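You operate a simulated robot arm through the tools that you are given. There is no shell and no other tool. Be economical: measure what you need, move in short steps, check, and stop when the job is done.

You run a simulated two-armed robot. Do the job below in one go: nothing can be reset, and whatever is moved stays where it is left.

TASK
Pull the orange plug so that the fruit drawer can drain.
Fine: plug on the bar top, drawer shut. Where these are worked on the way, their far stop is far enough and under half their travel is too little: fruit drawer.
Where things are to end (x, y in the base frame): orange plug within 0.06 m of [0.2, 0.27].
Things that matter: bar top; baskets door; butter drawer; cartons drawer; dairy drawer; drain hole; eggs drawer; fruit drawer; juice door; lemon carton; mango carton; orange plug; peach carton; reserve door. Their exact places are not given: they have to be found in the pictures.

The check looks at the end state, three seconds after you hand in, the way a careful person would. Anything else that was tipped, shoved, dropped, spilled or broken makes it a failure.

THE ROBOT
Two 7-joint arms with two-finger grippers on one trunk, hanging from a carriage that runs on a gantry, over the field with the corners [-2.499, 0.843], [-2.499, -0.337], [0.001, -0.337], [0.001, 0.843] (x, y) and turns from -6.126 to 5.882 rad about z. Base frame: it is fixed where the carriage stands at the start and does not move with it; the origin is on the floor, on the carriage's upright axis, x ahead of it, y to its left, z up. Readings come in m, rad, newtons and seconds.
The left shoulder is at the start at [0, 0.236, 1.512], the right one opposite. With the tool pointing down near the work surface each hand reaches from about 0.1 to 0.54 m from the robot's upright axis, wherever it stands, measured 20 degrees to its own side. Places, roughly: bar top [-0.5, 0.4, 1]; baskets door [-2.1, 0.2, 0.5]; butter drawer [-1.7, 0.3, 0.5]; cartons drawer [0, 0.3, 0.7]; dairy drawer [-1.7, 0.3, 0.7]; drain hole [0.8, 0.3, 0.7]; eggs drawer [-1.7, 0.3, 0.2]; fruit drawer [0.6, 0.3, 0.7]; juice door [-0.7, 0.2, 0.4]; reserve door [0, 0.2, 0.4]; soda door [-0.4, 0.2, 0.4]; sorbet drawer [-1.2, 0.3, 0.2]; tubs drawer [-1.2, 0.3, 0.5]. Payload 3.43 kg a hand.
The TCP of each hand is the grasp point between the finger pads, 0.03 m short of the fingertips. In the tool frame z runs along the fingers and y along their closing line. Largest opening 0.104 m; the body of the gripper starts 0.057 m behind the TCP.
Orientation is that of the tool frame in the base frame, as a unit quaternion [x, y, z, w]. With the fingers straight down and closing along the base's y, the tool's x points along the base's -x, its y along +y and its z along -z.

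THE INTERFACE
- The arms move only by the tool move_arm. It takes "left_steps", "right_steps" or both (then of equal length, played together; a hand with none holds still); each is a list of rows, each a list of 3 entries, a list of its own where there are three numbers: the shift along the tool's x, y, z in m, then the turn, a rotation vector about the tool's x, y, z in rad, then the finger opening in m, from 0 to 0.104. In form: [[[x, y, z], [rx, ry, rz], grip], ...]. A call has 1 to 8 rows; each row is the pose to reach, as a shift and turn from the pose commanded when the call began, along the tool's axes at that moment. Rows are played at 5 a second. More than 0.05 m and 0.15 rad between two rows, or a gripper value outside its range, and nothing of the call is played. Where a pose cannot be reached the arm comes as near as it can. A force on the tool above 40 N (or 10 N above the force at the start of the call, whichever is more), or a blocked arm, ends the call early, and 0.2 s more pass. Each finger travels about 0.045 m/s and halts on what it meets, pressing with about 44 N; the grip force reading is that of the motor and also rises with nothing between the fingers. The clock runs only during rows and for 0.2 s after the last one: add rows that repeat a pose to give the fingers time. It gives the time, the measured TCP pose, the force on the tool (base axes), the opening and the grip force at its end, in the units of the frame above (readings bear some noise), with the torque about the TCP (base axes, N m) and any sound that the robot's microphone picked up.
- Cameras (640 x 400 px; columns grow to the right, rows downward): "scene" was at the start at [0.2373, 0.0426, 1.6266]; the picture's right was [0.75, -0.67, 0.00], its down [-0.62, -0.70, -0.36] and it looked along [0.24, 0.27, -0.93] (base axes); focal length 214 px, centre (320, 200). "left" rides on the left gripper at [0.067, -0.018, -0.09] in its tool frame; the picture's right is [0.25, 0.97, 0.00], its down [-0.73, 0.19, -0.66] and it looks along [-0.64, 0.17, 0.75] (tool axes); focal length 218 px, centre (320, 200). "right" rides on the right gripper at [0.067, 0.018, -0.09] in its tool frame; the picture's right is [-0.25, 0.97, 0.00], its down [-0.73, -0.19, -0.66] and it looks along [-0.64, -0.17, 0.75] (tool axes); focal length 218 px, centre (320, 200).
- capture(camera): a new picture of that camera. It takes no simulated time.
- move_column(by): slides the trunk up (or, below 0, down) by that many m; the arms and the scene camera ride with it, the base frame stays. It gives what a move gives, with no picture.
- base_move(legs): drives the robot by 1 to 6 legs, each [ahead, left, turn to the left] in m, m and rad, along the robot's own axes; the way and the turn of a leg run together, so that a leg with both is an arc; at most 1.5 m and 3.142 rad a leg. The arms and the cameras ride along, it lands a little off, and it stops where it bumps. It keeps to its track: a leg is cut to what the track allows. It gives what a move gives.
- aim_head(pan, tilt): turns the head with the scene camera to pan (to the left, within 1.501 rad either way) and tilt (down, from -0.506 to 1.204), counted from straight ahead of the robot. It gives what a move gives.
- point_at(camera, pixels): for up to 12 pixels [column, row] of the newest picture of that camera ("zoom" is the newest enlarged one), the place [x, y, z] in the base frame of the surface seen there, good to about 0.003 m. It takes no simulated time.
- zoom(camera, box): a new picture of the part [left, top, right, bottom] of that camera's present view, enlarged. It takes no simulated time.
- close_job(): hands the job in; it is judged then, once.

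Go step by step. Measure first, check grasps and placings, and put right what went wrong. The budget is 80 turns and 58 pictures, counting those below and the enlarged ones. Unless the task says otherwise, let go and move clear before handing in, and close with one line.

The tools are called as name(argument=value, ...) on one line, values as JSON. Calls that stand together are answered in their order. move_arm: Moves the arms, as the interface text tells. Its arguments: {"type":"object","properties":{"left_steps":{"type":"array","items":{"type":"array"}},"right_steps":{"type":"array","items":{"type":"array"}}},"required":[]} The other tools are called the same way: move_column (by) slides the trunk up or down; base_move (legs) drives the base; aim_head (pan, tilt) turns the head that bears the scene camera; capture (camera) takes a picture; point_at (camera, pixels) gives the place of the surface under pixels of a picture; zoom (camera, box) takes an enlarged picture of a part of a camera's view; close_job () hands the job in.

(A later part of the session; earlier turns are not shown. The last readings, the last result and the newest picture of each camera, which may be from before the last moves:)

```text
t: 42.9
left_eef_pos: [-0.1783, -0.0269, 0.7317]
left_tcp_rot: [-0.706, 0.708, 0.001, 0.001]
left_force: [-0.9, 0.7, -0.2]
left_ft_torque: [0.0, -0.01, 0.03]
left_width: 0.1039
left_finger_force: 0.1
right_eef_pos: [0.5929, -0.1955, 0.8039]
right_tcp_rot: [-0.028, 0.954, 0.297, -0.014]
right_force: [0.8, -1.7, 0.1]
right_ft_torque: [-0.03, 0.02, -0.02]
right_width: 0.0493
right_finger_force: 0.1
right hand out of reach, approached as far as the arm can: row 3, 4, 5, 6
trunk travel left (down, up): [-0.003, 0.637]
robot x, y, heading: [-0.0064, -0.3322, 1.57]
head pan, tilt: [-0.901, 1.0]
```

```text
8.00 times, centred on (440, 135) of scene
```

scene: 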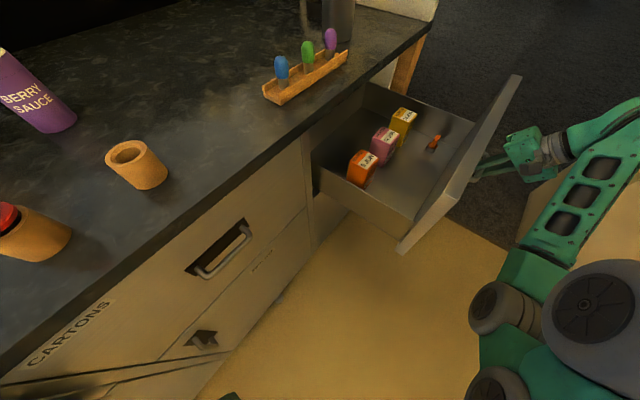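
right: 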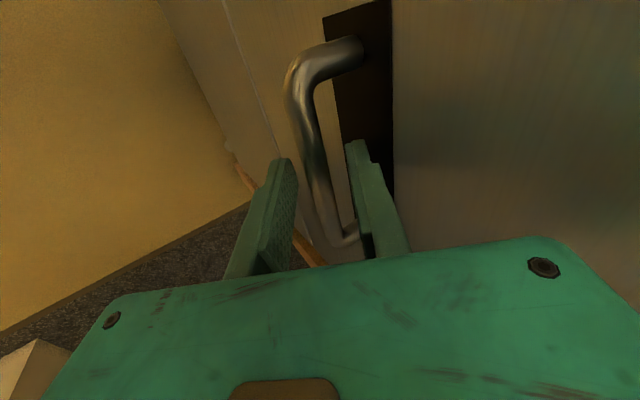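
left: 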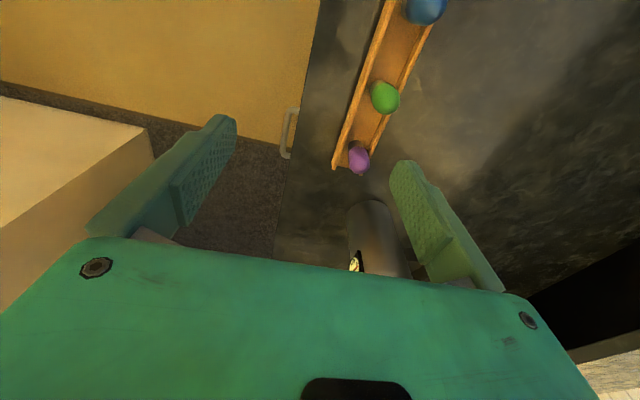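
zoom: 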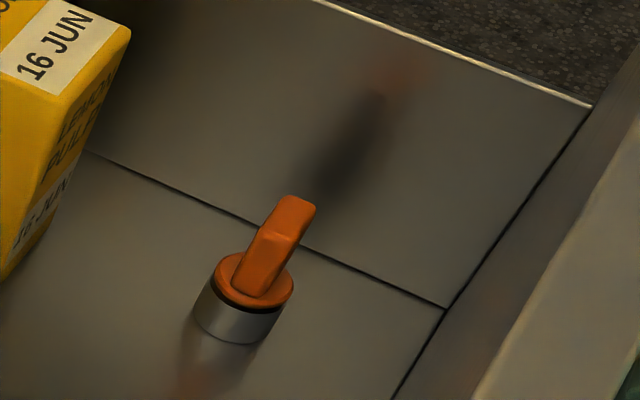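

The hand did not retreat because it is at its near limit, but the fingers are open and unloaded. A straight lift clears both fingers, so I'll raise the trunk slightly and check the force.

move_column(by=0.03)

capture(camera="right")

```text
t: 43.6
left_eef_pos: [-0.1772, -0.0281, 0.7617]
left_tcp_rot: [-0.707, 0.708, 0.001, 0.001]
left_force: [-0.2, 0.0, 0.0]
left_ft_torque: [0.0, -0.01, -0.01]
left_width: 0.1037
left_finger_force: 0.1
right_eef_pos: [0.5919, -0.1952, 0.8334]
right_tcp_rot: [-0.028, 0.954, 0.298, -0.014]
right_force: [-0.3, -0.8, -0.4]
right_ft_torque: [-0.03, 0.02, 0.0]
right_width: 0.05
right_finger_force: 0.1
trunk travel left (down, up): [-0.033, 0.607]
robot x, y, heading: [-0.0052, -0.3354, 1.569]
head pan, tilt: [-0.901, 1.0]
```

```text
32 pictures are left
```

right: 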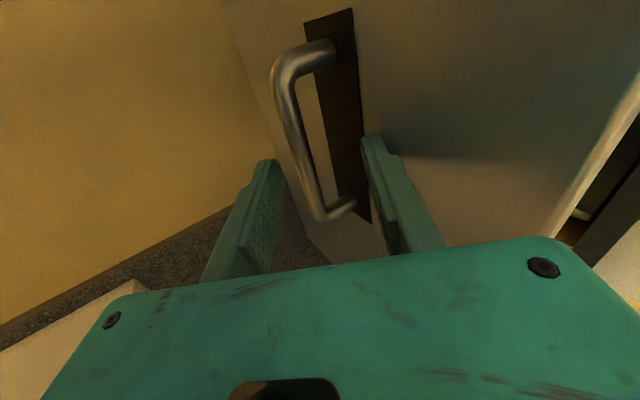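

The hand came up cleanly, with both fingers clear of the bar. I'll raise it above the drawer, set the fingers straight down and drive ahead 0.1.

move_column(by=0.22)

move_arm(right_steps=[[[-0.02, 0, 0], [0.1, 0, 0], 0.06], [[-0.04, 0, 0], [0.2, 0, 0], 0.07], [[-0.06, 0, 0], [0.3, 0, 0], 0.07], [[-0.08, 0, 0], [0.4, 0, 0], 0.07], [[-0.1, 0, 0], [0.5, 0, 0], 0.07], [[-0.12, 0, 0], [0.6, 0, 0], 0.07]])

base_move(legs=[[0.1, 0, 0]])

capture(camera="right")

```text
t: 46.0
left_eef_pos: [-0.178, -0.0277, 0.9821]
left_tcp_rot: [-0.706, 0.708, 0.002, 0.001]
left_force: [0.1, 0.0, -0.1]
left_ft_torque: [0.02, 0.01, 0.02]
left_width: 0.1041
left_finger_force: 0.0
right_eef_pos: [0.5918, -0.1963, 1.054]
right_tcp_rot: [-0.027, 0.954, 0.298, -0.014]
right_force: [-0.8, -0.4, 0.1]
right_ft_torque: [-0.01, -0.01, 0.02]
right_width: 0.0501
right_finger_force: 0.1
trunk travel left (down, up): [-0.253, 0.387]
robot x, y, heading: [-0.007, -0.3349, 1.568]
head pan, tilt: [-0.901, 1.0]
```

```text
t: 47.4
left_eef_pos: [-0.1772, -0.026, 0.9821]
left_tcp_rot: [-0.707, 0.707, 0.0, 0.002]
left_force: [0.4, 0.6, -0.5]
left_ft_torque: [0.0, 0.03, 0.02]
left_width: 0.1041
left_finger_force: 0.1
right_eef_pos: [0.7131, -0.1888, 1.0534]
right_tcp_rot: [-0.028, 1.0, 0.001, -0.005]
right_force: [0.2, 0.2, 0.2]
right_ft_torque: [0.0, 0.03, 0.02]
right_width: 0.0701
right_finger_force: 0.1
right hand out of reach, approached as far as the arm can: row 1, 2, 3, 4, 5
trunk travel left (down, up): [-0.253, 0.387]
robot x, y, heading: [-0.0046, -0.3367, 1.57]
head pan, tilt: [-0.901, 1.0]
```

```text
t: 48.5
left_eef_pos: [-0.1772, 0.073, 0.9808]
left_tcp_rot: [-0.706, 0.708, 0.002, 0.002]
left_force: [-0.5, 0.1, -0.3]
left_ft_torque: [-0.02, 0.01, -0.03]
left_width: 0.104
left_finger_force: 0.0
right_eef_pos: [0.7127, -0.0873, 1.0514]
right_tcp_rot: [-0.03, 1.0, 0.005, -0.006]
right_force: [-0.1, 0.2, -0.2]
right_ft_torque: [-0.05, 0.0, 0.0]
right_width: 0.0699
right_finger_force: 0.1
trunk travel left (down, up): [-0.253, 0.387]
robot x, y, heading: [-0.0062, -0.2356, 1.569]
head pan, tilt: [-0.901, 1.0]
```

```text
31 pictures are left
```

right: 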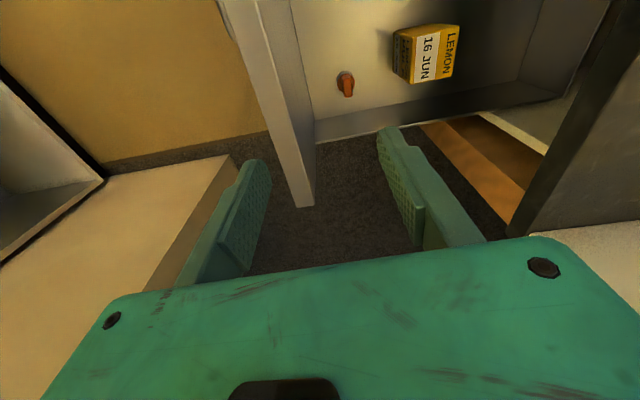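

The plug is at (345,83) in the right camera. I'll zoom for the tab's orientation and measure it.

zoom(camera="right", box=[313, 63, 377, 103])

point_at(camera="zoom", pixels=[[320, 150], [340, 100], [300, 200], [340, 260], [380, 200], [260, 200], [330, 300], [290, 120], [360, 150]])

```text
10.00 times, centred on (345, 83) of right
```

zoom: 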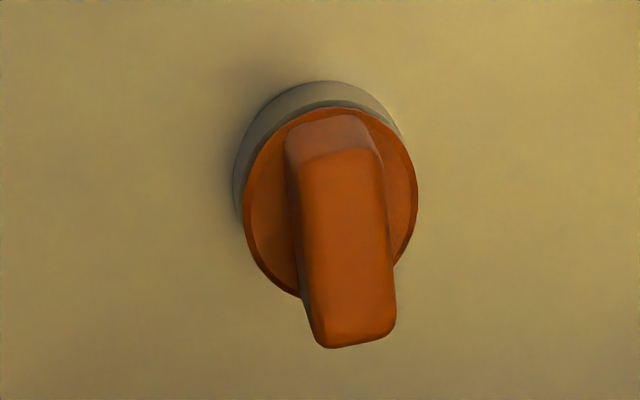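

```text
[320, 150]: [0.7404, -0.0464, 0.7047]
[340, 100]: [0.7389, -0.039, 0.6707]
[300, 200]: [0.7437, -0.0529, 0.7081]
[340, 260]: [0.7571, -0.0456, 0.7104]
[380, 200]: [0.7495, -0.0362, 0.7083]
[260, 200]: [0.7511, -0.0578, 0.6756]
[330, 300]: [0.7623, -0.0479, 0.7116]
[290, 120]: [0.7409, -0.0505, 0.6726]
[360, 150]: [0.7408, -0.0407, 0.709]
```

The tab runs along x (0.740–0.765), is about 0.018 m wide in y around -0.046, and its disc top is at z≈0.676. Closing along y suits it, so I'll move above it and lower part of the way.

move_arm(right_steps=[[[-0.02, 0.019, 0], [0, 0, 0], 0.07], [[-0.0414, 0.0386, 0], [0, 0, 0], 0.06], [[-0.0414, 0.0386, 0.04], [0, 0, 0], 0.06], [[-0.0414, 0.0386, 0.085], [0, 0, 0], 0.06], [[-0.0414, 0.0386, 0.085], [0, 0, 0], 0.06]])

```text
t: 49.7
left_eef_pos: [-0.1782, 0.072, 0.9824]
left_tcp_rot: [-0.706, 0.708, 0.0, 0.002]
left_force: [0.1, 0.2, 1.3]
left_ft_torque: [0.01, -0.03, 0.0]
left_width: 0.104
left_finger_force: 0.0
right_eef_pos: [0.7509, -0.0454, 0.9657]
right_tcp_rot: [-0.031, 1.0, 0.003, -0.005]
right_force: [-0.2, -0.4, -0.2]
right_ft_torque: [0.01, 0.02, 0.0]
right_width: 0.0598
right_finger_force: 0.1
trunk travel left (down, up): [-0.253, 0.387]
robot x, y, heading: [-0.0031, -0.232, 1.57]
head pan, tilt: [-0.901, 1.0]
```

The hand is right above the plug. I'll lower the trunk by 0.14 and check the clearance to the drawer front.

move_column(by=-0.14)

capture(camera="scene")

capture(camera="right")

```text
t: 51.1
left_eef_pos: [-0.1933, 0.0773, 0.888]
left_tcp_rot: [0.709, -0.705, -0.015, -0.011]
left_force: [-3.8, 13.8, 27.9]
left_ft_torque: [0.39, 1.75, -0.9]
left_width: 0.1
left_finger_force: 0.0
right_eef_pos: [0.7541, -0.0275, 0.9403]
right_tcp_rot: [-0.038, 0.997, 0.027, 0.068]
right_force: [-0.8, -0.7, 0.1]
right_ft_torque: [0.12, -0.01, 0.01]
right_width: 0.0599
right_finger_force: 0.2
trunk travel left (down, up): [-0.147, 0.493]
robot x, y, heading: [-0.0142, -0.2362, 1.58]
head pan, tilt: [-0.901, 1.0]
stopped: the force on the tool passed its limit at 55 N (the readings are from after the stop); the commanded pose is now the measured one
```

```text
29 pictures are left
```

scene: 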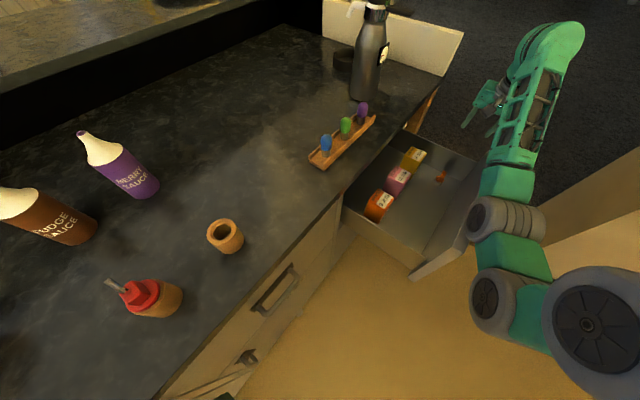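

```text
28 pictures are left
```

right: 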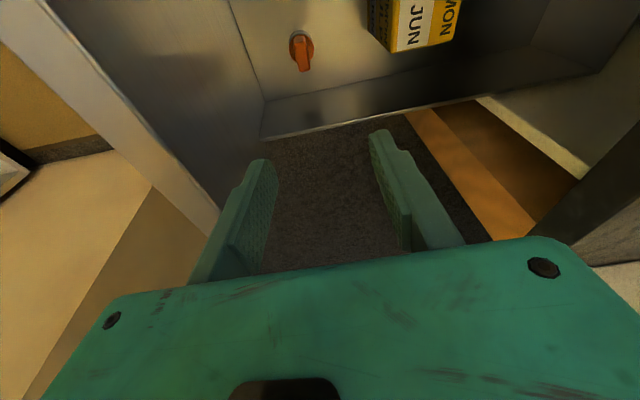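

Lowering stopped at 55 N, and both hands were pushed off, the right one staying about 0.08 high. I'll raise the trunk to relieve it and look at the contact.

move_column(by=0.1)

capture(camera="left")

aim_head(pan=0.3, tilt=1.15)

capture(camera="scene")

```text
t: 52.4
left_eef_pos: [-0.1828, 0.0733, 0.9831]
left_tcp_rot: [0.71, -0.704, -0.005, -0.008]
left_force: [-0.4, -0.4, 0.1]
left_ft_torque: [0.02, 0.03, 0.02]
left_width: 0.1038
left_finger_force: 0.0
right_eef_pos: [0.7609, -0.03, 1.0413]
right_tcp_rot: [-0.039, 0.997, 0.027, 0.067]
right_force: [-0.5, 0.2, 0.3]
right_ft_torque: [-0.01, 0.0, -0.04]
right_width: 0.0601
right_finger_force: 0.1
trunk travel left (down, up): [-0.247, 0.393]
robot x, y, heading: [-0.0089, -0.2355, 1.575]
head pan, tilt: [-0.901, 1.0]
```

```text
27 pictures are left
```

left: 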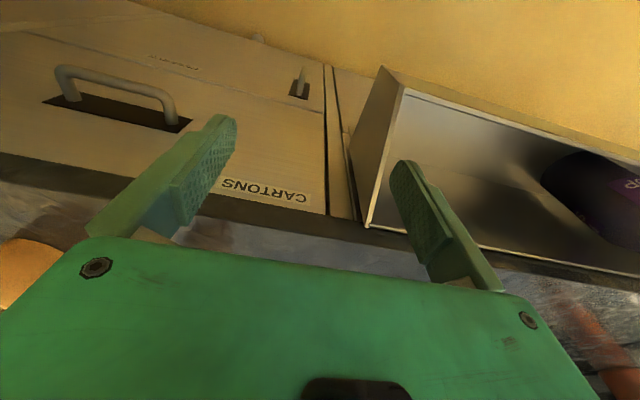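

```text
t: 53.8
left_eef_pos: [-0.1847, 0.0737, 0.9831]
left_tcp_rot: [0.71, -0.704, -0.006, -0.008]
left_force: [0.0, 0.5, -0.7]
left_ft_torque: [0.0, 0.01, -0.02]
left_width: 0.1039
left_finger_force: 0.1
right_eef_pos: [0.7606, -0.0303, 1.0411]
right_tcp_rot: [-0.038, 0.997, 0.027, 0.067]
right_force: [-0.8, -0.4, 0.0]
right_ft_torque: [0.0, -0.01, -0.04]
right_width: 0.0601
right_finger_force: 0.1
trunk travel left (down, up): [-0.247, 0.393]
robot x, y, heading: [-0.0103, -0.2361, 1.571]
head pan, tilt: [0.3, 1.15]
```

```text
26 pictures are left
```

scene: 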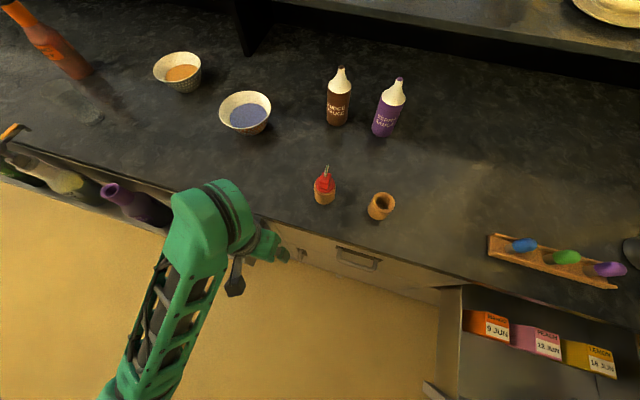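

The left fingertip had come down on the end of a bottle rail at x<-0.2, and the bottles look undisturbed. The right arm was also pushed up, so I'll look at its links against the drawer front.

aim_head(pan=-1.1, tilt=0.95)

capture(camera="scene")

```text
t: 55.3
left_eef_pos: [-0.1836, 0.0732, 0.9822]
left_tcp_rot: [0.71, -0.704, -0.006, -0.009]
left_force: [-0.4, -0.5, -0.5]
left_ft_torque: [0.02, 0.04, -0.01]
left_width: 0.1041
left_finger_force: 0.0
right_eef_pos: [0.7606, -0.0305, 1.0409]
right_tcp_rot: [-0.037, 0.997, 0.026, 0.067]
right_force: [0.5, 0.2, 0.3]
right_ft_torque: [-0.01, 0.01, -0.01]
right_width: 0.0599
right_finger_force: 0.1
trunk travel left (down, up): [-0.247, 0.393]
robot x, y, heading: [-0.0106, -0.2347, 1.571]
head pan, tilt: [-1.1, 0.949]
```

```text
25 pictures are left
```

scene: 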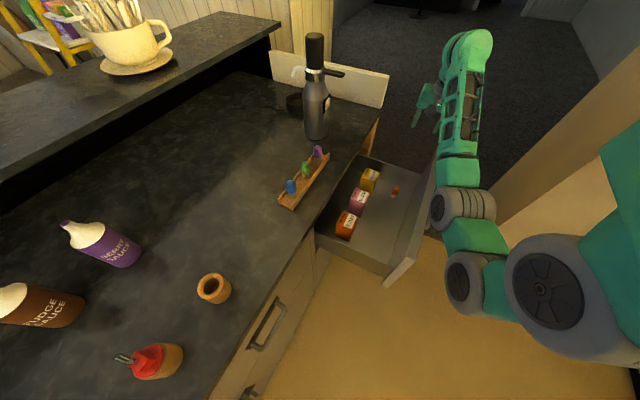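

point_at(camera="scene", pixels=[[465, 195], [440, 205], [455, 222], [460, 165], [455, 110], [465, 45], [480, 235], [460, 270], [540, 290], [500, 290], [375, 265], [425, 200]])

```text
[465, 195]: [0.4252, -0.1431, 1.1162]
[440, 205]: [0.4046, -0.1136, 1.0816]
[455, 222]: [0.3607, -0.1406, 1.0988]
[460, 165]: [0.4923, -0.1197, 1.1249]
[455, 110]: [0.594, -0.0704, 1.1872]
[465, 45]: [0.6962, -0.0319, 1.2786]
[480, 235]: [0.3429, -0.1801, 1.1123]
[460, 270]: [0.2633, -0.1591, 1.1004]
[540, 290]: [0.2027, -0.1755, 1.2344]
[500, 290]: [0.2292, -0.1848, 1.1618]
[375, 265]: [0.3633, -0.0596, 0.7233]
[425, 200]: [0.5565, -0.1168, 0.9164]
```

The elbow hangs low (z≈1.05 at x≈0.4), so it struck the drawer front's top at 0.915. I'll keep the trunk high and lower the hand with the arm, which straightens the elbow.

move_arm(right_steps=[[[0.008, -0.006, 0.037], [0.015, 0, 0.02], 0.06], [[0.015, -0.011, 0.073], [0.03, 0, 0.035], 0.06], [[0.023, -0.017, 0.11], [0.045, 0, 0.05], 0.06], [[0.03, -0.022, 0.146], [0.057, 0, 0.07], 0.06], [[0.03, -0.022, 0.146], [0.057, 0, 0.07], 0.06]])

capture(camera="scene")

```text
t: 56.5
left_eef_pos: [-0.1822, 0.0734, 0.9812]
left_tcp_rot: [0.71, -0.704, -0.006, -0.009]
left_force: [0.4, 0.4, 0.9]
left_ft_torque: [0.01, 0.02, -0.01]
left_width: 0.1038
left_finger_force: 0.1
right_eef_pos: [0.7531, -0.0468, 0.8913]
right_tcp_rot: [-0.001, 0.998, 0.001, 0.068]
right_force: [0.3, -0.6, 0.0]
right_ft_torque: [-0.05, -0.02, 0.03]
right_width: 0.0599
right_finger_force: 0.1
trunk travel left (down, up): [-0.247, 0.393]
robot x, y, heading: [-0.0105, -0.2308, 1.576]
head pan, tilt: [-1.1, 0.949]
```

```text
24 pictures are left
```

scene: 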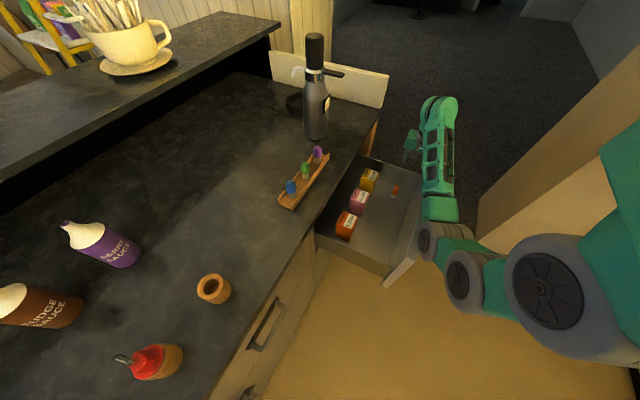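

The hand went straight down to z 0.891. I'll measure the elbow's clearance to the drawer front before going lower.

point_at(camera="scene", pixels=[[440, 245], [425, 240], [440, 210], [438, 160], [440, 110], [470, 250], [425, 265], [400, 270]])

move_arm(right_steps=[[[0.004, 0, 0.03], [0, 0, 0], 0.06], [[0.008, 0, 0.06], [0, 0, 0], 0.06], [[0.0122, 0, 0.089], [0, 0, 0], 0.06], [[0.0122, 0, 0.089], [0, 0, 0], 0.06]])

capture(camera="scene")

```text
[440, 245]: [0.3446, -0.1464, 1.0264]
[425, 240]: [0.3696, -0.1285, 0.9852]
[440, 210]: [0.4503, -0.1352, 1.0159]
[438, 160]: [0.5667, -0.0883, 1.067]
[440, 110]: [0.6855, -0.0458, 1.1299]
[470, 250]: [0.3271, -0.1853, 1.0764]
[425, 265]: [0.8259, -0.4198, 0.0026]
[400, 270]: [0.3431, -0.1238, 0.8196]
```

```text
t: 57.5
left_eef_pos: [-0.1725, 0.0754, 0.9852]
left_tcp_rot: [0.71, -0.704, -0.004, -0.012]
left_force: [0.3, 0.4, -0.7]
left_ft_torque: [-0.03, -0.02, 0.02]
left_width: 0.104
left_finger_force: 0.0
right_eef_pos: [0.7673, -0.0423, 0.8192]
right_tcp_rot: [-0.001, 0.997, 0.005, 0.078]
right_force: [-0.1, 0.0, 0.8]
right_ft_torque: [-0.01, -0.01, 0.0]
right_width: 0.0602
right_finger_force: 0.1
trunk travel left (down, up): [-0.247, 0.393]
robot x, y, heading: [-0.0116, -0.2352, 1.572]
head pan, tilt: [-1.1, 0.949]
```

```text
23 pictures are left
```

scene: 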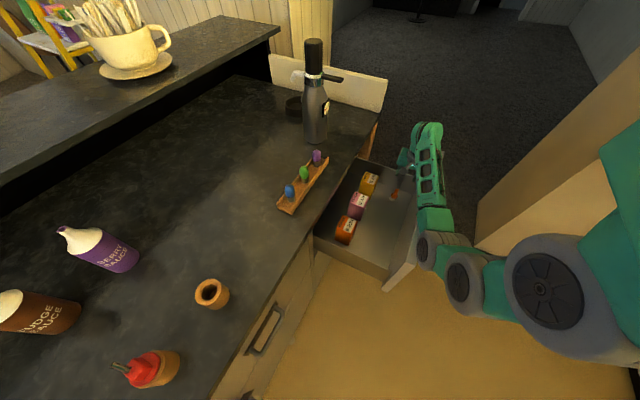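

The elbow is touching the drawer front again. I'll raise the right hand back and tuck the left hand lower and nearer, so the robot can drive further ahead and bring the elbow inside the drawer front.

move_arm(right_steps=[[[-0.002, -0.002, -0.035], [0, 0, 0], 0.06], [[-0.004, -0.004, -0.07], [0, 0, 0], 0.06], [[-0.006, -0.004, -0.11], [0, 0, 0], 0.06], [[-0.008, -0.004, -0.15], [0, 0, 0], 0.06], [[-0.008, -0.004, -0.16], [0, 0, 0], 0.06], [[-0.008, -0.004, -0.16], [0, 0, 0], 0.06]], left_steps=[[[0.03, 0, 0.01], [0, 0, 0], 0.05], [[0.06, 0, 0.03], [0, 0, 0], 0.03], [[0.09, 0, 0.06], [0, 0, 0], 0.02], [[0.12, 0, 0.09], [0, 0, 0], 0.02], [[0.15, 0, 0.12], [0, 0, 0], 0.02], [[0.17, 0, 0.15], [0, 0, 0], 0.02]])

```text
t: 58.9
left_eef_pos: [-0.1807, -0.0931, 0.8306]
left_tcp_rot: [0.71, -0.704, -0.006, -0.009]
left_force: [0.7, 0.1, 0.1]
left_ft_torque: [0.02, 0.03, -0.05]
left_width: 0.0199
left_finger_force: 0.1
left hand out of reach, approached as far as the arm can: row 1
right_eef_pos: [0.7398, -0.0513, 0.9602]
right_tcp_rot: [-0.001, 0.998, 0.001, 0.067]
right_force: [0.7, 0.2, 0.9]
right_ft_torque: [0.0, 0.01, -0.02]
right_width: 0.0602
right_finger_force: 0.1
trunk travel left (down, up): [-0.247, 0.393]
robot x, y, heading: [-0.0103, -0.2364, 1.577]
head pan, tilt: [-1.1, 0.949]
```

The left hand is tucked at y -0.09. I'll shift the right hand toward -y and then drive 0.13 ahead and slightly right.

move_arm(right_steps=[[[0, -0.03, -0.02], [0, 0, 0], 0.06], [[0, -0.06, -0.03], [0, 0, 0], 0.06], [[0, -0.1, -0.03], [0, 0, 0], 0.06]])

base_move(legs=[[0.13, -0.01, -0.005]])

capture(camera="scene")

```text
t: 59.7
left_eef_pos: [-0.181, -0.0936, 0.8297]
left_tcp_rot: [0.711, -0.704, -0.007, -0.007]
left_force: [-0.7, -0.6, -0.4]
left_ft_torque: [0.06, -0.03, 0.0]
left_width: 0.0196
left_finger_force: 0.0
right_eef_pos: [0.7349, -0.151, 0.9892]
right_tcp_rot: [-0.003, 0.998, 0.0, 0.067]
right_force: [0.8, -1.0, -0.1]
right_ft_torque: [0.0, 0.0, 0.04]
right_width: 0.0598
right_finger_force: 0.0
trunk travel left (down, up): [-0.247, 0.393]
robot x, y, heading: [-0.0118, -0.2352, 1.575]
head pan, tilt: [-1.1, 0.949]
```

```text
t: 61.0
left_eef_pos: [-0.1695, 0.0407, 0.8293]
left_tcp_rot: [-0.706, 0.708, 0.006, 0.009]
left_force: [-0.4, 0.8, 0.1]
left_ft_torque: [-0.02, 0.0, 0.03]
left_width: 0.02
left_finger_force: 0.1
right_eef_pos: [0.7442, -0.024, 0.9907]
right_tcp_rot: [0.003, 0.998, 0.001, 0.067]
right_force: [0.0, 0.3, -0.1]
right_ft_torque: [-0.04, -0.02, -0.01]
right_width: 0.06
right_finger_force: 0.2
trunk travel left (down, up): [-0.247, 0.393]
robot x, y, heading: [-0.0021, -0.1012, 1.561]
head pan, tilt: [-1.1, 0.949]
```

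```text
22 pictures are left
```

scene: 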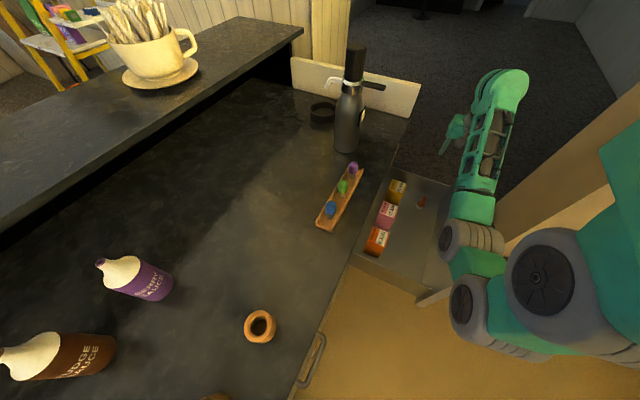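

The robot stands at y -0.10. I'll measure the elbow, the drawer front's left edge and the plug at (421,201).

point_at(camera="scene", pixels=[[465, 240], [446, 242], [475, 207], [490, 145], [480, 262], [455, 305], [470, 300], [421, 198], [421, 204], [430, 300], [390, 275], [365, 260]])

```text
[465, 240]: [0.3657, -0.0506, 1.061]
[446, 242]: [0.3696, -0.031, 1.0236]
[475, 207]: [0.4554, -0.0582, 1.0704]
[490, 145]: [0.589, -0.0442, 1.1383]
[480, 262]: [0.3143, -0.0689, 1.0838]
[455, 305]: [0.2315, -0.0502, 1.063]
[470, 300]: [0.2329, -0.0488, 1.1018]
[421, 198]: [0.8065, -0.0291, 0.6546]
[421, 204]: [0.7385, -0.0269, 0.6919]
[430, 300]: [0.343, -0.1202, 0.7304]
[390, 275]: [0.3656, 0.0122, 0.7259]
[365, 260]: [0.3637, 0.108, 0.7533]
```

The plug is now at y≈-0.027, since the elbow nudged the drawer about 0.02 inward. The elbow still overlaps the front in y, so I'll tuck the left hand more and drive another 0.07 ahead.

move_arm(left_steps=[[[0.02, 0, 0.03], [0, 0, 0], 0.02], [[0.04, 0, 0.06], [0, 0, 0], 0.02], [[0.06, 0, 0.09], [0, 0, 0], 0.02], [[0.07, 0, 0.12], [0, 0, 0], 0.02]], right_steps=[[[0, -0.02, 0], [0, 0, 0], 0.06], [[0, -0.04, 0], [0, 0, 0], 0.06], [[0, -0.06, 0], [0, 0, 0], 0.06], [[0, -0.07, 0], [0, 0, 0], 0.06]])

base_move(legs=[[0.07, 0, 0.005]])

capture(camera="scene")

capture(camera="right")

```text
t: 62.0
left_eef_pos: [-0.2004, -0.007, 0.7156]
left_tcp_rot: [-0.707, 0.708, 0.005, 0.009]
left_force: [0.3, 0.1, -0.4]
left_ft_torque: [0.04, 0.02, 0.04]
left_width: 0.02
left_finger_force: 0.0
left hand out of reach, approached as far as the arm can: row 2, 3, 4
right_eef_pos: [0.7464, -0.0974, 0.9919]
right_tcp_rot: [0.003, 0.998, 0.0, 0.067]
right_force: [0.8, -0.9, -0.2]
right_ft_torque: [0.01, -0.01, 0.02]
right_width: 0.0601
right_finger_force: 0.1
trunk travel left (down, up): [-0.247, 0.393]
robot x, y, heading: [-0.0018, -0.1026, 1.566]
head pan, tilt: [-1.1, 0.949]
```

```text
t: 62.9
left_eef_pos: [-0.2011, 0.0155, 0.7139]
left_tcp_rot: [0.716, -0.699, 0.006, 0.0]
left_force: [2.3, -11.1, 3.8]
left_ft_torque: [1.37, 0.37, 0.49]
left_width: 0.0199
left_finger_force: 0.0
right_eef_pos: [0.745, -0.0608, 0.9898]
right_tcp_rot: [0.001, 0.998, 0.0, 0.067]
right_force: [-0.3, -0.7, -0.2]
right_ft_torque: [0.0, -0.02, 0.0]
right_width: 0.06
right_finger_force: 0.1
trunk travel left (down, up): [-0.247, 0.393]
robot x, y, heading: [-0.0055, -0.0692, 1.57]
head pan, tilt: [-1.1, 0.949]
stopped in leg 1: the force on the tool passed its limit at 120 N (the readings are from after the stop); the commanded pose is now the measured one
```

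```text
21 pictures are left
```

scene: 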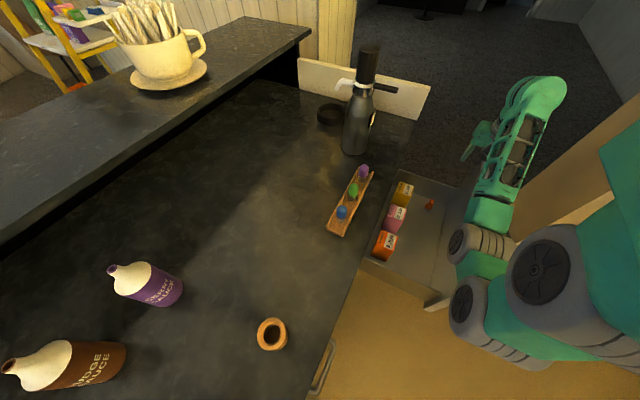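

```text
20 pictures are left
```

right: 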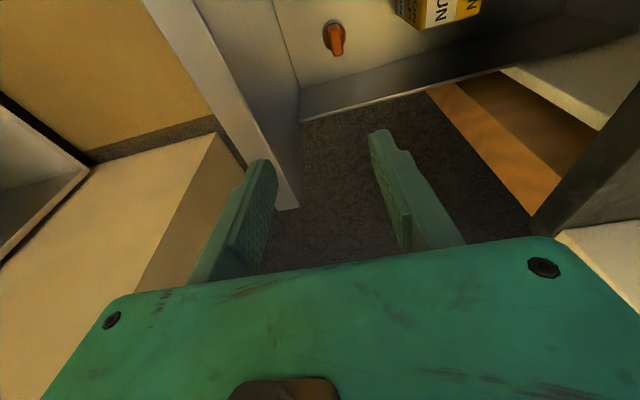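

The left hand bumped the rail on the way. I'll back off 0.02 and look with the left camera at what it touched.

base_move(legs=[[-0.03, 0, 0]])

capture(camera="left")

aim_head(pan=0.5, tilt=1.1)

capture(camera="scene")

```text
t: 63.8
left_eef_pos: [-0.2022, -0.0127, 0.7151]
left_tcp_rot: [0.716, -0.698, 0.004, -0.002]
left_force: [-0.3, -0.3, 0.0]
left_ft_torque: [0.04, 0.01, -0.02]
left_width: 0.0202
left_finger_force: 0.0
right_eef_pos: [0.745, -0.0903, 0.9894]
right_tcp_rot: [0.001, 0.998, 0.0, 0.067]
right_force: [0.9, -0.1, 0.5]
right_ft_torque: [0.04, -0.02, 0.03]
right_width: 0.06
right_finger_force: 0.0
trunk travel left (down, up): [-0.247, 0.393]
robot x, y, heading: [-0.0046, -0.1054, 1.572]
head pan, tilt: [-1.1, 0.949]
```

```text
19 pictures are left
```

left: 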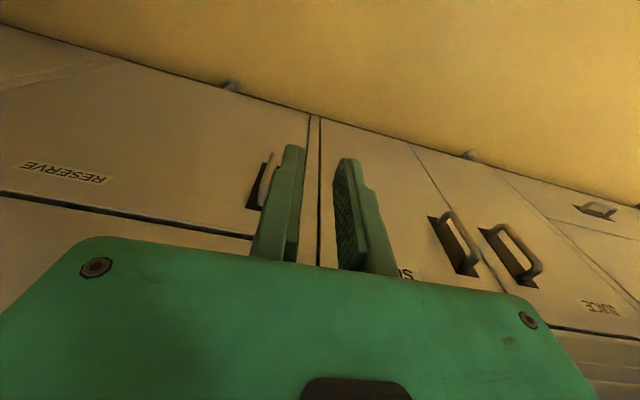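

```text
t: 65.4
left_eef_pos: [-0.2032, -0.0115, 0.714]
left_tcp_rot: [0.715, -0.699, 0.004, -0.003]
left_force: [0.6, -0.6, -0.2]
left_ft_torque: [-0.01, -0.04, 0.01]
left_width: 0.0201
left_finger_force: 0.1
right_eef_pos: [0.7451, -0.0883, 0.9895]
right_tcp_rot: [0.001, 0.998, 0.0, 0.067]
right_force: [1.1, 0.1, 0.0]
right_ft_torque: [0.0, -0.01, 0.01]
right_width: 0.0598
right_finger_force: 0.0
trunk travel left (down, up): [-0.247, 0.393]
robot x, y, heading: [0.0002, -0.1006, 1.571]
head pan, tilt: [0.499, 1.1]
```

```text
18 pictures are left
```

scene: 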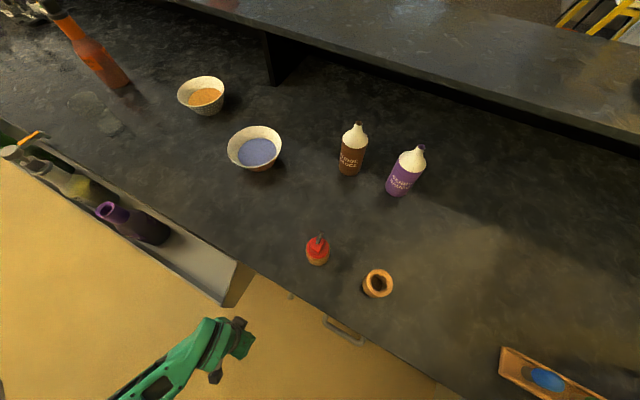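

The rail is fixed and its bottles are upright; its right end is at (235,290). I'll measure it so the left hand can be placed past it.

point_at(camera="scene", pixels=[[225, 295], [237, 268], [250, 280], [105, 210], [345, 330], [215, 250]])

```text
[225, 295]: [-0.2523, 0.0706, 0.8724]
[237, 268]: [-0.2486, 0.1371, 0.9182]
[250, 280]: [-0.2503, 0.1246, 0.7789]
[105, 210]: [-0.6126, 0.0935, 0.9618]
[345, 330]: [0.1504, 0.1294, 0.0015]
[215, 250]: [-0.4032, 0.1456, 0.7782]
```

The rail ends at x≈-0.25 and begins at y≈0.07. I'll move the left hand 0.1 toward +x, clear of it, and then drive ahead 0.07.

move_arm(left_steps=[[[0, -0.035, 0], [0, 0, 0], 0.02], [[0, -0.07, 0], [0, 0, 0], 0.02], [[0, -0.1, 0], [0, 0, 0], 0.02], [[0, -0.1, 0], [0, 0, 0], 0.02]])

base_move(legs=[[0.07, 0, 0]])

aim_head(pan=-1.1, tilt=0.95)

capture(camera="right")

```text
t: 66.4
left_eef_pos: [-0.158, 0.0467, 0.7399]
left_tcp_rot: [0.715, -0.699, 0.006, -0.002]
left_force: [-1.2, 0.7, -0.5]
left_ft_torque: [0.01, 0.01, -0.01]
left_width: 0.02
left_finger_force: 0.0
left hand out of reach, approached as far as the arm can: row 1, 2, 3, 4
right_eef_pos: [0.7443, -0.09, 0.9893]
right_tcp_rot: [0.0, 0.998, 0.002, 0.066]
right_force: [-0.7, -0.3, -0.2]
right_ft_torque: [0.01, -0.02, 0.03]
right_width: 0.06
right_finger_force: 0.1
trunk travel left (down, up): [-0.247, 0.393]
robot x, y, heading: [-0.001, -0.1017, 1.565]
head pan, tilt: [0.499, 1.1]
```

```text
t: 67.5
left_eef_pos: [-0.1571, 0.1073, 0.7404]
left_tcp_rot: [0.714, -0.701, 0.005, -0.001]
left_force: [0.3, 0.1, 0.4]
left_ft_torque: [0.0, -0.04, 0.02]
left_width: 0.0199
left_finger_force: 0.0
right_eef_pos: [0.7459, -0.0261, 0.989]
right_tcp_rot: [0.001, 0.998, -0.001, 0.067]
right_force: [-0.1, -0.1, 0.7]
right_ft_torque: [0.01, 0.0, 0.02]
right_width: 0.0598
right_finger_force: 0.1
trunk travel left (down, up): [-0.247, 0.393]
robot x, y, heading: [0.0007, -0.0327, 1.572]
head pan, tilt: [0.499, 1.1]
stopped in leg 1: the robot was blocked; the commanded pose is now the measured one
```

```text
t: 69.2
left_eef_pos: [-0.1573, 0.107, 0.741]
left_tcp_rot: [0.713, -0.701, 0.006, -0.001]
left_force: [-0.1, 0.2, 0.2]
left_ft_torque: [-0.01, -0.01, 0.01]
left_width: 0.02
left_finger_force: 0.1
right_eef_pos: [0.7446, -0.0264, 0.9884]
right_tcp_rot: [0.0, 0.998, -0.001, 0.067]
right_force: [-1.3, 0.3, -0.2]
right_ft_torque: [-0.01, 0.0, 0.01]
right_width: 0.0601
right_finger_force: 0.0
trunk travel left (down, up): [-0.247, 0.393]
robot x, y, heading: [-0.0001, -0.0333, 1.575]
head pan, tilt: [-1.1, 0.949]
```

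```text
17 pictures are left
```

right: 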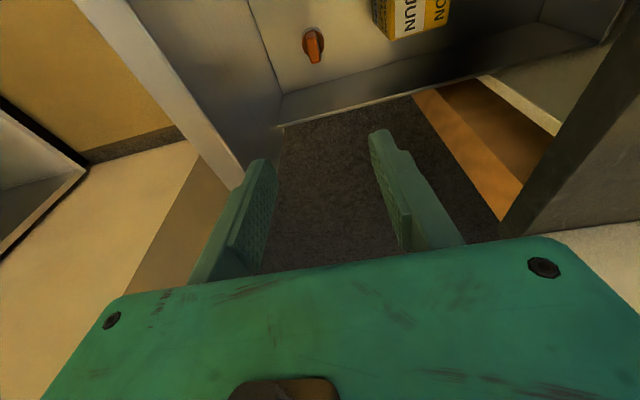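

The robot is at y -0.033, with the left hand just against the bar edge, so I'll back off 0.01. Then I'll measure the plug at (313,45).

base_move(legs=[[-0.01, 0, 0]])

zoom(camera="right", box=[281, 30, 345, 70])

point_at(camera="zoom", pixels=[[320, 100], [320, 150], [320, 200], [290, 150], [360, 150], [320, 250], [400, 200], [240, 200]])

```text
t: 70.0
left_eef_pos: [-0.1571, 0.1041, 0.7414]
left_tcp_rot: [0.714, -0.7, 0.004, -0.004]
left_force: [-0.2, 0.9, 0.2]
left_ft_torque: [-0.02, 0.01, -0.01]
left_width: 0.0198
left_finger_force: 0.0
right_eef_pos: [0.7455, -0.0306, 0.989]
right_tcp_rot: [0.0, 0.998, 0.001, 0.067]
right_force: [-0.2, 0.0, -0.2]
right_ft_torque: [0.0, 0.01, 0.01]
right_width: 0.0602
right_finger_force: 0.1
trunk travel left (down, up): [-0.247, 0.393]
robot x, y, heading: [0.0041, -0.0474, 1.573]
head pan, tilt: [-1.1, 0.949]
```

```text
10.00 times, centred on (313, 50) of right
```

zoom: 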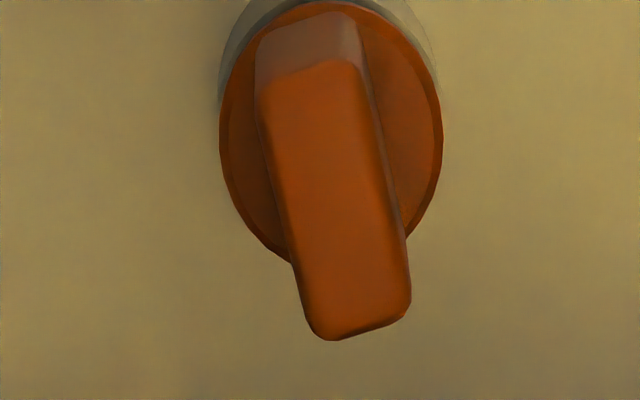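

```text
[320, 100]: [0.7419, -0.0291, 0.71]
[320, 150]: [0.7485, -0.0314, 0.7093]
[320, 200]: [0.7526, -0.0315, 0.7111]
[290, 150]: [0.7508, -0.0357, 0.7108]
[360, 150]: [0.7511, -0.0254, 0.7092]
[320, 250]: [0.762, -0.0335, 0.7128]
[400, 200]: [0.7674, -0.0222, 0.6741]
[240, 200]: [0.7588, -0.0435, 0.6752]
```

The tab is centred at about (0.752, -0.030) with its top at 0.711, directly below the hand. I'll lower to z≈0.80 with the arm.

move_arm(right_steps=[[[0.004, 0, 0.038], [0, 0, 0], 0.06], [[0.008, 0, 0.076], [0, 0, 0], 0.06], [[0.011, 0, 0.114], [0, 0, 0], 0.06], [[0.015, 0, 0.152], [0, 0, 0], 0.06], [[0.019, 0, 0.189], [0, 0, 0], 0.06], [[0.019, 0, 0.189], [0, 0, 0], 0.06]])

capture(camera="scene")

```text
t: 71.3
left_eef_pos: [-0.1562, 0.1048, 0.7411]
left_tcp_rot: [0.714, -0.7, 0.004, -0.002]
left_force: [0.4, 0.4, -0.2]
left_ft_torque: [0.02, 0.03, -0.02]
left_width: 0.0199
left_finger_force: 0.1
right_eef_pos: [0.7548, -0.0288, 0.7997]
right_tcp_rot: [0.001, 0.998, 0.001, 0.066]
right_force: [0.1, 0.2, 0.4]
right_ft_torque: [0.01, 0.05, 0.02]
right_width: 0.0601
right_finger_force: 0.0
trunk travel left (down, up): [-0.247, 0.393]
robot x, y, heading: [-0.0009, -0.0439, 1.572]
head pan, tilt: [-1.1, 0.949]
```

```text
15 pictures are left
```

scene: 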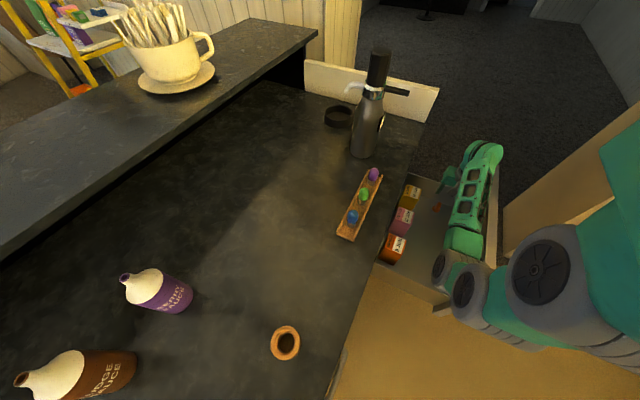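

The hand is at z 0.80 with no contact. I'll check the elbow height at (445,262) over the drawer's side wall, then lower most of the rest.

point_at(camera="scene", pixels=[[440, 268], [450, 262], [463, 240], [470, 200], [435, 308], [410, 265], [460, 290]])

move_arm(right_steps=[[[0.005, 0, 0.025], [0, 0, 0], 0.06], [[0.008, 0, 0.05], [0, 0, 0], 0.06], [[0.011, 0, 0.068], [0, 0, 0], 0.06], [[0.011, 0, 0.068], [0, 0, 0], 0.06]])

capture(camera="right")

```text
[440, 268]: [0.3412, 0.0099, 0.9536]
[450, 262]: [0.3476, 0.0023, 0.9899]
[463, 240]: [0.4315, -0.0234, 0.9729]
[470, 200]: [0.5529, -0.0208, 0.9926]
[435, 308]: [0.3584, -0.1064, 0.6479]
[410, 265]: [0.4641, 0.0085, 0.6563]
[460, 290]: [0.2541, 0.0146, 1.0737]
```

```text
t: 72.3
left_eef_pos: [-0.1577, 0.1041, 0.7409]
left_tcp_rot: [0.713, -0.701, 0.004, -0.003]
left_force: [0.2, 0.4, 0.5]
left_ft_torque: [-0.01, 0.0, 0.0]
left_width: 0.0201
left_finger_force: 0.1
right_eef_pos: [0.7498, -0.0303, 0.7302]
right_tcp_rot: [0.0, 0.998, 0.001, 0.068]
right_force: [0.9, 0.5, 0.4]
right_ft_torque: [0.0, 0.01, 0.01]
right_width: 0.06
right_finger_force: 0.0
trunk travel left (down, up): [-0.247, 0.393]
robot x, y, heading: [-0.0017, -0.0449, 1.569]
head pan, tilt: [-1.1, 0.949]
```

```text
14 pictures are left
```

right: 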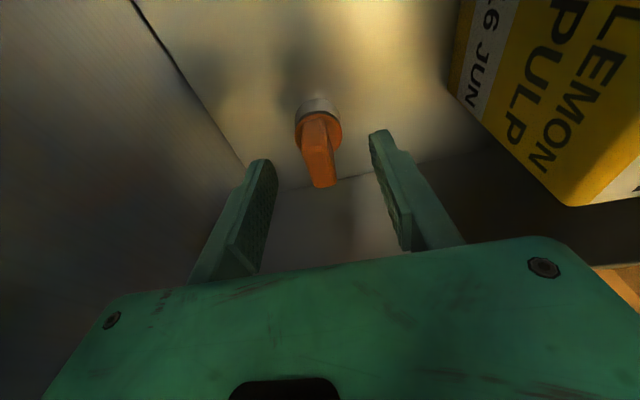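

The plug lies midway between the fingers. I'll lower the last 0.021 and close on the tab.

move_arm(right_steps=[[[0.0, 0, 0.011], [0, 0, 0], 0.05], [[0.0005, 0, 0.021], [0, 0, 0], 0.04], [[0.0005, 0, 0.021], [0, 0, 0], 0.02], [[0.0005, 0, 0.021], [0, 0, 0], 0.0], [[0.0005, 0, 0.021], [0, 0, 0], 0.0], [[0.0005, 0, 0.021], [0, 0, 0], 0.0], [[0.0005, 0, 0.021], [0, 0, 0], 0.0]])

capture(camera="right")

```text
t: 74.0
left_eef_pos: [-0.1566, 0.1056, 0.7419]
left_tcp_rot: [0.714, -0.701, 0.005, -0.004]
left_force: [-0.1, 0.3, 1.0]
left_ft_torque: [0.0, 0.01, -0.02]
left_width: 0.02
left_finger_force: 0.1
right_eef_pos: [0.7519, -0.0294, 0.7089]
right_tcp_rot: [0.0, 0.998, 0.001, 0.067]
right_force: [-0.1, -0.1, 0.3]
right_ft_torque: [0.03, 0.0, 0.03]
right_width: 0.0145
right_finger_force: 43.9
trunk travel left (down, up): [-0.247, 0.393]
robot x, y, heading: [0.0004, -0.0433, 1.569]
head pan, tilt: [-1.1, 0.949]
```

```text
13 pictures are left
```

right: 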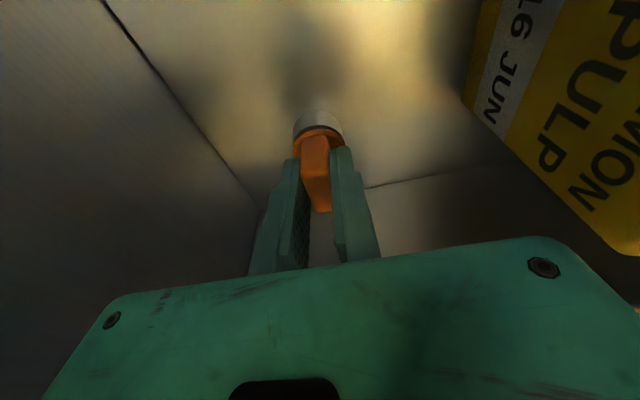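

The tab is gripped at 0.0145 m with 44 N. I'll pull it straight up.

move_arm(right_steps=[[[-0.001, 0, -0.01], [0, 0, 0], 0.0], [[-0.003, 0, -0.02], [0, 0, 0], 0.0], [[-0.005, 0, -0.04], [0, 0, 0], 0.0], [[-0.009, 0, -0.07], [0, 0, 0], 0.0], [[-0.015, 0, -0.11], [0, 0, 0], 0.0], [[-0.02, 0, -0.15], [0, 0, 0], 0.0], [[-0.025, 0, -0.19], [0, 0, 0], 0.0], [[-0.031, 0, -0.23], [0, 0, 0], 0.0]])

capture(camera="right")

```text
t: 75.8
left_eef_pos: [-0.156, 0.1046, 0.7404]
left_tcp_rot: [0.714, -0.701, 0.005, -0.004]
left_force: [0.8, 0.2, 0.2]
left_ft_torque: [0.01, 0.02, -0.02]
left_width: 0.0199
left_finger_force: 0.1
right_eef_pos: [0.7532, -0.0303, 0.9445]
right_tcp_rot: [0.0, 0.998, 0.001, 0.067]
right_force: [-0.3, -0.4, -0.3]
right_ft_torque: [0.0, 0.04, 0.02]
right_width: 0.0145
right_finger_force: 43.4
trunk travel left (down, up): [-0.247, 0.393]
robot x, y, heading: [0.0025, -0.0426, 1.57]
head pan, tilt: [-1.1, 0.949]
```

```text
12 pictures are left
```

right: 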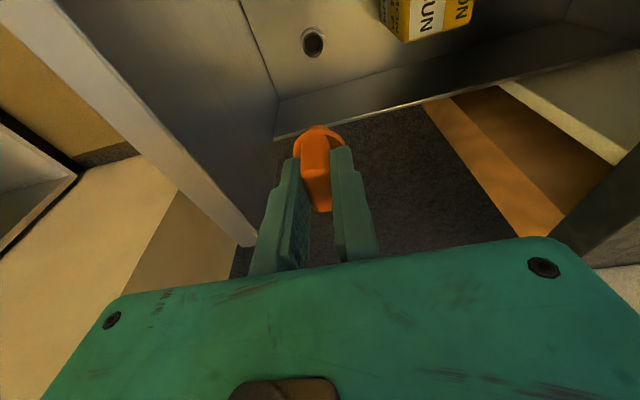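

The plug is out and the drain hole is open at (312,42). I'll raise it clear of the drawer front, set the fingers vertical, back off 0.1 and raise the trunk.

move_arm(right_steps=[[[-0.004, 0, -0.03], [0, 0.04, 0], 0.0], [[-0.008, 0, -0.06], [0, 0.08, 0], 0.0], [[-0.012, 0, -0.09], [0, 0.134, 0], 0.0], [[-0.012, 0, -0.09], [0, 0.134, 0], 0.0]])

base_move(legs=[[-0.1, 0, 0]])

move_column(by=0.14)

```text
t: 76.8
left_eef_pos: [-0.1577, 0.1045, 0.7413]
left_tcp_rot: [0.714, -0.7, 0.005, -0.003]
left_force: [-0.7, -0.8, 0.2]
left_ft_torque: [-0.02, 0.01, 0.02]
left_width: 0.0203
left_finger_force: 0.1
right_eef_pos: [0.752, -0.0301, 1.0329]
right_tcp_rot: [0.0, 1.0, 0.0, -0.001]
right_force: [-0.8, 0.5, -0.2]
right_ft_torque: [0.0, 0.04, 0.0]
right_width: 0.0145
right_finger_force: 44.5
trunk travel left (down, up): [-0.247, 0.393]
robot x, y, heading: [0.0005, -0.0429, 1.573]
head pan, tilt: [-1.1, 0.949]
```

```text
t: 77.9
left_eef_pos: [-0.1566, 0.0006, 0.7411]
left_tcp_rot: [0.713, -0.702, 0.004, -0.003]
left_force: [-1.0, 0.0, 0.0]
left_ft_torque: [0.02, -0.04, 0.01]
left_width: 0.02
left_finger_force: 0.0
right_eef_pos: [0.7533, -0.1355, 1.0334]
right_tcp_rot: [0.001, 1.0, 0.001, 0.0]
right_force: [-0.4, -0.8, -0.4]
right_ft_torque: [0.0, -0.02, 0.0]
right_width: 0.0147
right_finger_force: 44.1
trunk travel left (down, up): [-0.247, 0.393]
robot x, y, heading: [0.0025, -0.1498, 1.565]
head pan, tilt: [-1.1, 0.949]
```

```text
t: 79.6
left_eef_pos: [-0.1569, 0.002, 0.8809]
left_tcp_rot: [0.712, -0.702, 0.004, -0.003]
left_force: [-0.4, 0.0, -0.2]
left_ft_torque: [-0.03, -0.04, -0.03]
left_width: 0.02
left_finger_force: 0.1
right_eef_pos: [0.7526, -0.133, 1.1719]
right_tcp_rot: [0.002, 1.0, 0.001, -0.001]
right_force: [-0.2, -1.5, 0.2]
right_ft_torque: [-0.01, -0.02, -0.03]
right_width: 0.0145
right_finger_force: 43.9
trunk travel left (down, up): [-0.387, 0.253]
robot x, y, heading: [0.0013, -0.1438, 1.562]
head pan, tilt: [-1.1, 0.949]
```

The plug is at (0.75, -0.13, 1.17). I'll carry it along the front toward x≈0.39.

move_arm(right_steps=[[[0.045, 0.016, 0], [0, 0, 0], 0.0], [[0.09, 0.032, 0], [0, 0, 0], 0.0], [[0.135, 0.048, 0], [0, 0, 0], 0.0], [[0.18, 0.065, 0], [0, 0, 0], 0.0], [[0.225, 0.081, 0], [0, 0, 0], 0.0], [[0.27, 0.097, 0], [0, 0, 0], 0.0], [[0.315, 0.113, 0], [0, 0, 0], 0.0], [[0.36, 0.13, 0], [0, 0, 0], 0.0]])

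aim_head(pan=-0.5, tilt=1.1)

capture(camera="scene")

```text
t: 81.4
left_eef_pos: [-0.158, 0.0045, 0.8803]
left_tcp_rot: [0.713, -0.701, 0.005, -0.003]
left_force: [0.3, 0.0, -0.6]
left_ft_torque: [0.01, -0.03, 0.0]
left_width: 0.0198
left_finger_force: 0.1
right_eef_pos: [0.4665, 0.0651, 1.1175]
right_tcp_rot: [0.001, 1.0, 0.004, 0.003]
right_force: [0.1, -0.6, -0.3]
right_ft_torque: [-0.02, -0.01, 0.0]
right_width: 0.0145
right_finger_force: 43.9
right hand out of reach, approached as far as the arm can: row 1, 2, 3, 4, 5, 6, 7, 8
trunk travel left (down, up): [-0.387, 0.253]
robot x, y, heading: [0.0004, -0.1453, 1.566]
head pan, tilt: [-1.1, 0.949]
```

```text
t: 82.4
left_eef_pos: [-0.1568, 0.0019, 0.8816]
left_tcp_rot: [0.713, -0.702, 0.004, -0.003]
left_force: [-0.2, -0.3, 0.3]
left_ft_torque: [0.02, -0.01, -0.03]
left_width: 0.0198
left_finger_force: 0.0
right_eef_pos: [0.4686, 0.0633, 1.1175]
right_tcp_rot: [0.002, 1.0, 0.004, 0.003]
right_force: [0.3, 0.2, 0.4]
right_ft_torque: [0.0, -0.01, 0.0]
right_width: 0.0143
right_finger_force: 44.1
trunk travel left (down, up): [-0.387, 0.253]
robot x, y, heading: [-0.0028, -0.1497, 1.579]
head pan, tilt: [-0.499, 1.1]
```

```text
11 pictures are left
```

scene: 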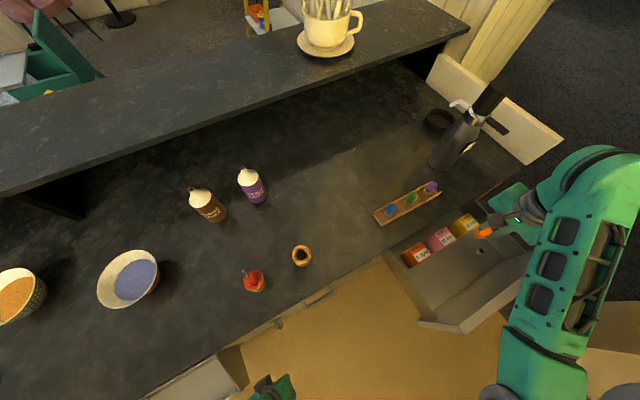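

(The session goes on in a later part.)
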